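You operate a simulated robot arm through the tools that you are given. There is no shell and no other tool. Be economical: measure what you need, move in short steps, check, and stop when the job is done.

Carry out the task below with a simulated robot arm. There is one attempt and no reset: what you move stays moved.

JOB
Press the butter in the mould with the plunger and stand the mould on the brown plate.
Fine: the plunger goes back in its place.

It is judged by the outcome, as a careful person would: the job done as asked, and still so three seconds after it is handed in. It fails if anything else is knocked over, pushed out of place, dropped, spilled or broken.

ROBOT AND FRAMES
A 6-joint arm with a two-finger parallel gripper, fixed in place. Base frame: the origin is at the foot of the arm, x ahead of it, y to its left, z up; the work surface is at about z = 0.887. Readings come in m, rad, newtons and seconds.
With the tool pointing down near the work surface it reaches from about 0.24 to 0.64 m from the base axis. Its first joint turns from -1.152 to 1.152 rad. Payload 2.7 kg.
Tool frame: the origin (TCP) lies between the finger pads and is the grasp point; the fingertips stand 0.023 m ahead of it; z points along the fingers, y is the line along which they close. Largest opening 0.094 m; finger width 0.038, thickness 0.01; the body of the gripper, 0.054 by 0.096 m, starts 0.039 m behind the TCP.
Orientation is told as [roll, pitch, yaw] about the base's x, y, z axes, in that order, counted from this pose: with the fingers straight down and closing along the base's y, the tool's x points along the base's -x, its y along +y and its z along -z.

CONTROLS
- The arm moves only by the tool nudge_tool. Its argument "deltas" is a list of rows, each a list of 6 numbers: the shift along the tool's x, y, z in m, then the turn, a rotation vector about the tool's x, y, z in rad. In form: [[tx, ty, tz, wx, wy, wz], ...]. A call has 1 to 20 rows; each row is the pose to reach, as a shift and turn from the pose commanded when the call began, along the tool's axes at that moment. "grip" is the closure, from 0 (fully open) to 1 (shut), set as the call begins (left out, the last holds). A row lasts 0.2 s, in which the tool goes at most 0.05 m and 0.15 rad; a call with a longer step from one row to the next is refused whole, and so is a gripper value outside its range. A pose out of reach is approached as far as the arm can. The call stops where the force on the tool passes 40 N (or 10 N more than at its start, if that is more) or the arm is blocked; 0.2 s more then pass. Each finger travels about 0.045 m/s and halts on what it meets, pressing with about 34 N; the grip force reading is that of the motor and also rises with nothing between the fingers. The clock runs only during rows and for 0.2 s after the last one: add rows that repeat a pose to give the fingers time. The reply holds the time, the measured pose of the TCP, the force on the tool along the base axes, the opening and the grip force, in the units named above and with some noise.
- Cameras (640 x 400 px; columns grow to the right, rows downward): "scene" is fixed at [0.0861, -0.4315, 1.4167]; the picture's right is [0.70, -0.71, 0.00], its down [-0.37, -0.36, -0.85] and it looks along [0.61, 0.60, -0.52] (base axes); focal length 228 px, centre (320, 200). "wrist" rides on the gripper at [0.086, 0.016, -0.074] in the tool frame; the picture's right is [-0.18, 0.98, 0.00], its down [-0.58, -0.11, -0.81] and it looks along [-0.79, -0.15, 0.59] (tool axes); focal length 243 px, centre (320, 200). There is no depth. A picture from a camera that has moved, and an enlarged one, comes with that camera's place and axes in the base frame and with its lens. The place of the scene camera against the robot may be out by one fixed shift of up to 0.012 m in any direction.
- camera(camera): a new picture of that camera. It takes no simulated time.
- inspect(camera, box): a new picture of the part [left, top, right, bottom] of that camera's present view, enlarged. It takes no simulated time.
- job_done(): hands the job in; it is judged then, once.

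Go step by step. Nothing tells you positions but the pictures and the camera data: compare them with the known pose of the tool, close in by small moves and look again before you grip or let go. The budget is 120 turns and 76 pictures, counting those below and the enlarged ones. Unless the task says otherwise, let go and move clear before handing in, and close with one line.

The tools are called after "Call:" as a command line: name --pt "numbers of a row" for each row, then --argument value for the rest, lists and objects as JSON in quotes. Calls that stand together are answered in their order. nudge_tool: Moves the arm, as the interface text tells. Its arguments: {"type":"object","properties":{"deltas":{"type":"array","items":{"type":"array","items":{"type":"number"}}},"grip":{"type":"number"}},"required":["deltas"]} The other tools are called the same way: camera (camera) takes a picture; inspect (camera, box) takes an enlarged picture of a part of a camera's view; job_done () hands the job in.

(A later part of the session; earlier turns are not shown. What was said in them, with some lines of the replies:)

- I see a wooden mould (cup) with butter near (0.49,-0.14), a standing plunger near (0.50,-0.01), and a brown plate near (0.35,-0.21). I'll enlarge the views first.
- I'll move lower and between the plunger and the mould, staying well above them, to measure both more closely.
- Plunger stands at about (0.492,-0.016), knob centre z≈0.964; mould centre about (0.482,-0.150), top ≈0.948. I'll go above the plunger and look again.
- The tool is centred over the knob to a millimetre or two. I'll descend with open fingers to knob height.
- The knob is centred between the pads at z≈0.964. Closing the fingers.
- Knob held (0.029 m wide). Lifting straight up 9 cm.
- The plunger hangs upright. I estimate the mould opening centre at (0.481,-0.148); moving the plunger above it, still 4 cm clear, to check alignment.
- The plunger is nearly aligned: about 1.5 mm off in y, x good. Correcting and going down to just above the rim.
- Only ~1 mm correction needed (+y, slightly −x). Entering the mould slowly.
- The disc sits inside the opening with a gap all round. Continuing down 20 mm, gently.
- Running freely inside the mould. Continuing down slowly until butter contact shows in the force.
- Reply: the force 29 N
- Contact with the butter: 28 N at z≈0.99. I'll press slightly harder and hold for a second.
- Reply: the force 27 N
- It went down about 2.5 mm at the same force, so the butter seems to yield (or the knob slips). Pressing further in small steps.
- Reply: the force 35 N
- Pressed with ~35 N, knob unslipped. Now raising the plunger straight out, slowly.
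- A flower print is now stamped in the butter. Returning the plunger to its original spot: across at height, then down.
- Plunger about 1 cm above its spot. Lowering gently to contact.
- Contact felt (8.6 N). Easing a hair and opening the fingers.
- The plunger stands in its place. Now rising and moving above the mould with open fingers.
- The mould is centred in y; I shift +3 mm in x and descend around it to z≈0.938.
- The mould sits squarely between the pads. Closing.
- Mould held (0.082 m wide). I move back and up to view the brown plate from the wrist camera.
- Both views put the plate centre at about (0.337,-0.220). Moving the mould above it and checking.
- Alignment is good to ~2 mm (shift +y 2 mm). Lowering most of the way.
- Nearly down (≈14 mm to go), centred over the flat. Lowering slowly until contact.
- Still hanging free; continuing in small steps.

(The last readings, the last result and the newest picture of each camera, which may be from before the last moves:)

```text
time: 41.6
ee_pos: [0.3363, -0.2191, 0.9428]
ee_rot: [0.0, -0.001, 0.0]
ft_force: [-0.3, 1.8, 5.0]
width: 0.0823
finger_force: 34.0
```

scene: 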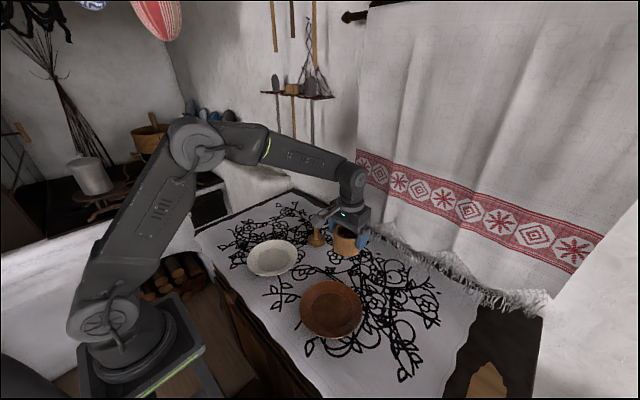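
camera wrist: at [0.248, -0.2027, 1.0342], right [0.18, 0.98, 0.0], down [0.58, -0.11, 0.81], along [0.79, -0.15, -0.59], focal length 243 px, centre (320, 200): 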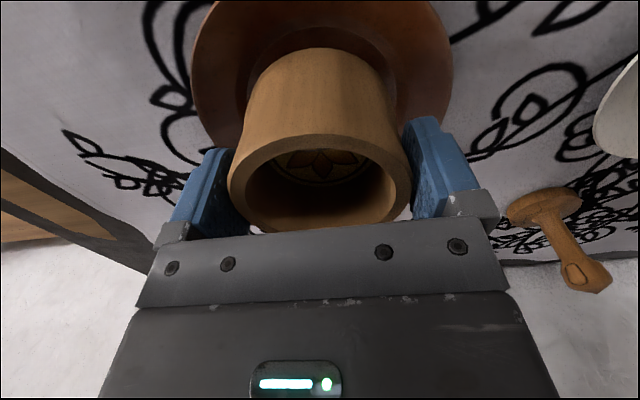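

Contact (about 8 N net). Easing slightly and opening the fingers.

Call:
nudge_tool --pt "0 0 -0.0005 0 0 0" --pt "0 0 -0.0005 0 0 0"

Call:
nudge_tool --pt "0 0 0 0 0 0" --pt "0 0 0 0 0 0" --pt "0 0 0 0 0 0" --pt "0 0 0 0 0 0" --grip 0

Call:
camera --camera "wrist"

```text
time: 42.2
ee_pos: [0.3373, -0.2179, 0.9433]
ee_rot: [-0.001, 0.001, -0.002]
ft_force: [-1.2, 0.6, 0.7]
width: 0.0822
finger_force: 34.6
```

```text
time: 43.2
ee_pos: [0.3357, -0.2192, 0.9436]
ee_rot: [-0.001, -0.001, 0.0]
ft_force: [0.7, -0.5, -0.5]
width: 0.094
finger_force: 0.1
```

```text
33 pictures are left
camera wrist: at [0.2481, -0.2032, 1.0175], right [0.18, 0.98, 0.0], down [0.58, -0.11, 0.81], along [0.79, -0.15, -0.59], focal length 243 px, centre (320, 200)
```

wrist: 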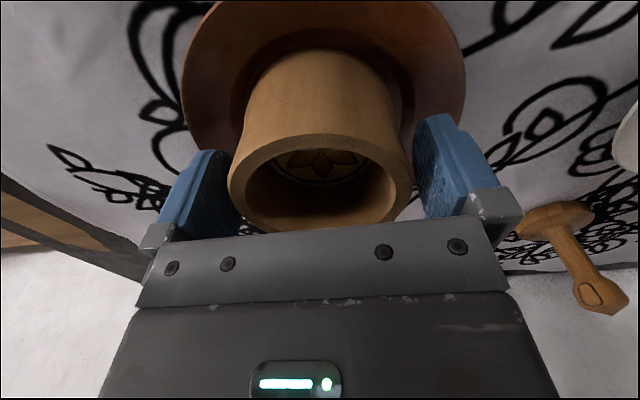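

Released with both pads clear of the mould. Rising straight up and checking.

Call:
nudge_tool --pt "0 0 -0.02 0 0 0" --pt "0 0 -0.05 0 0 0" --pt "0 0 -0.09 0 0 0" --pt "0 0 -0.13 0 0 0" --pt "0 0 -0.17 0 0 0" --pt "0 0.04 -0.2 0 0 0" --pt "0 0.08 -0.21 0 0 0" --pt "0 0.12 -0.22 0 0 0" --pt "0 0.12 -0.22 0 0 0"

Call:
inspect --camera "scene" --box '[240, 200, 400, 350]'

```text
time: 45.2
ee_pos: [0.336, -0.0978, 1.1623]
ee_rot: [0.0, 0.0, 0.0]
ft_force: [-0.5, 0.3, 0.2]
width: 0.094
finger_force: 0.0
```

```text
2.67 times, centred on (320, 275) of scene
camera zoom: at [0.0861, -0.4315, 1.4167], right [0.7, -0.71, 0.0], down [-0.37, -0.36, -0.85], along [0.61, 0.6, -0.52], focal length 608 px, centre (320, 0)
```

zoom: 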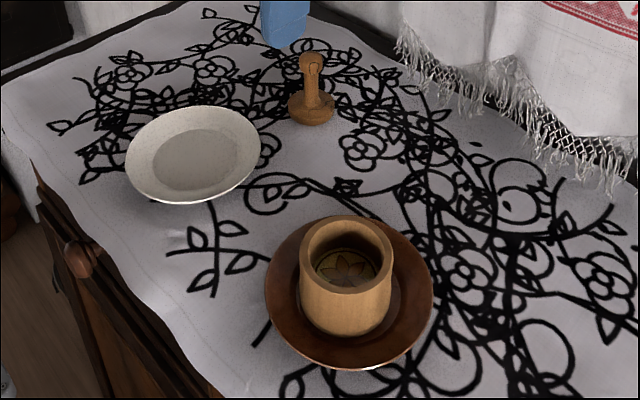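

The mould with the stamped butter stands centred on the brown plate. The plunger is upright at its original spot, nothing else has moved, and the arm is clear, so I'm handing in.

Call:
job_done

```text
The job is handed in.
```

The butter is pressed and has a flower print, the mould stands on the brown plate, and the plunger is back in its place.
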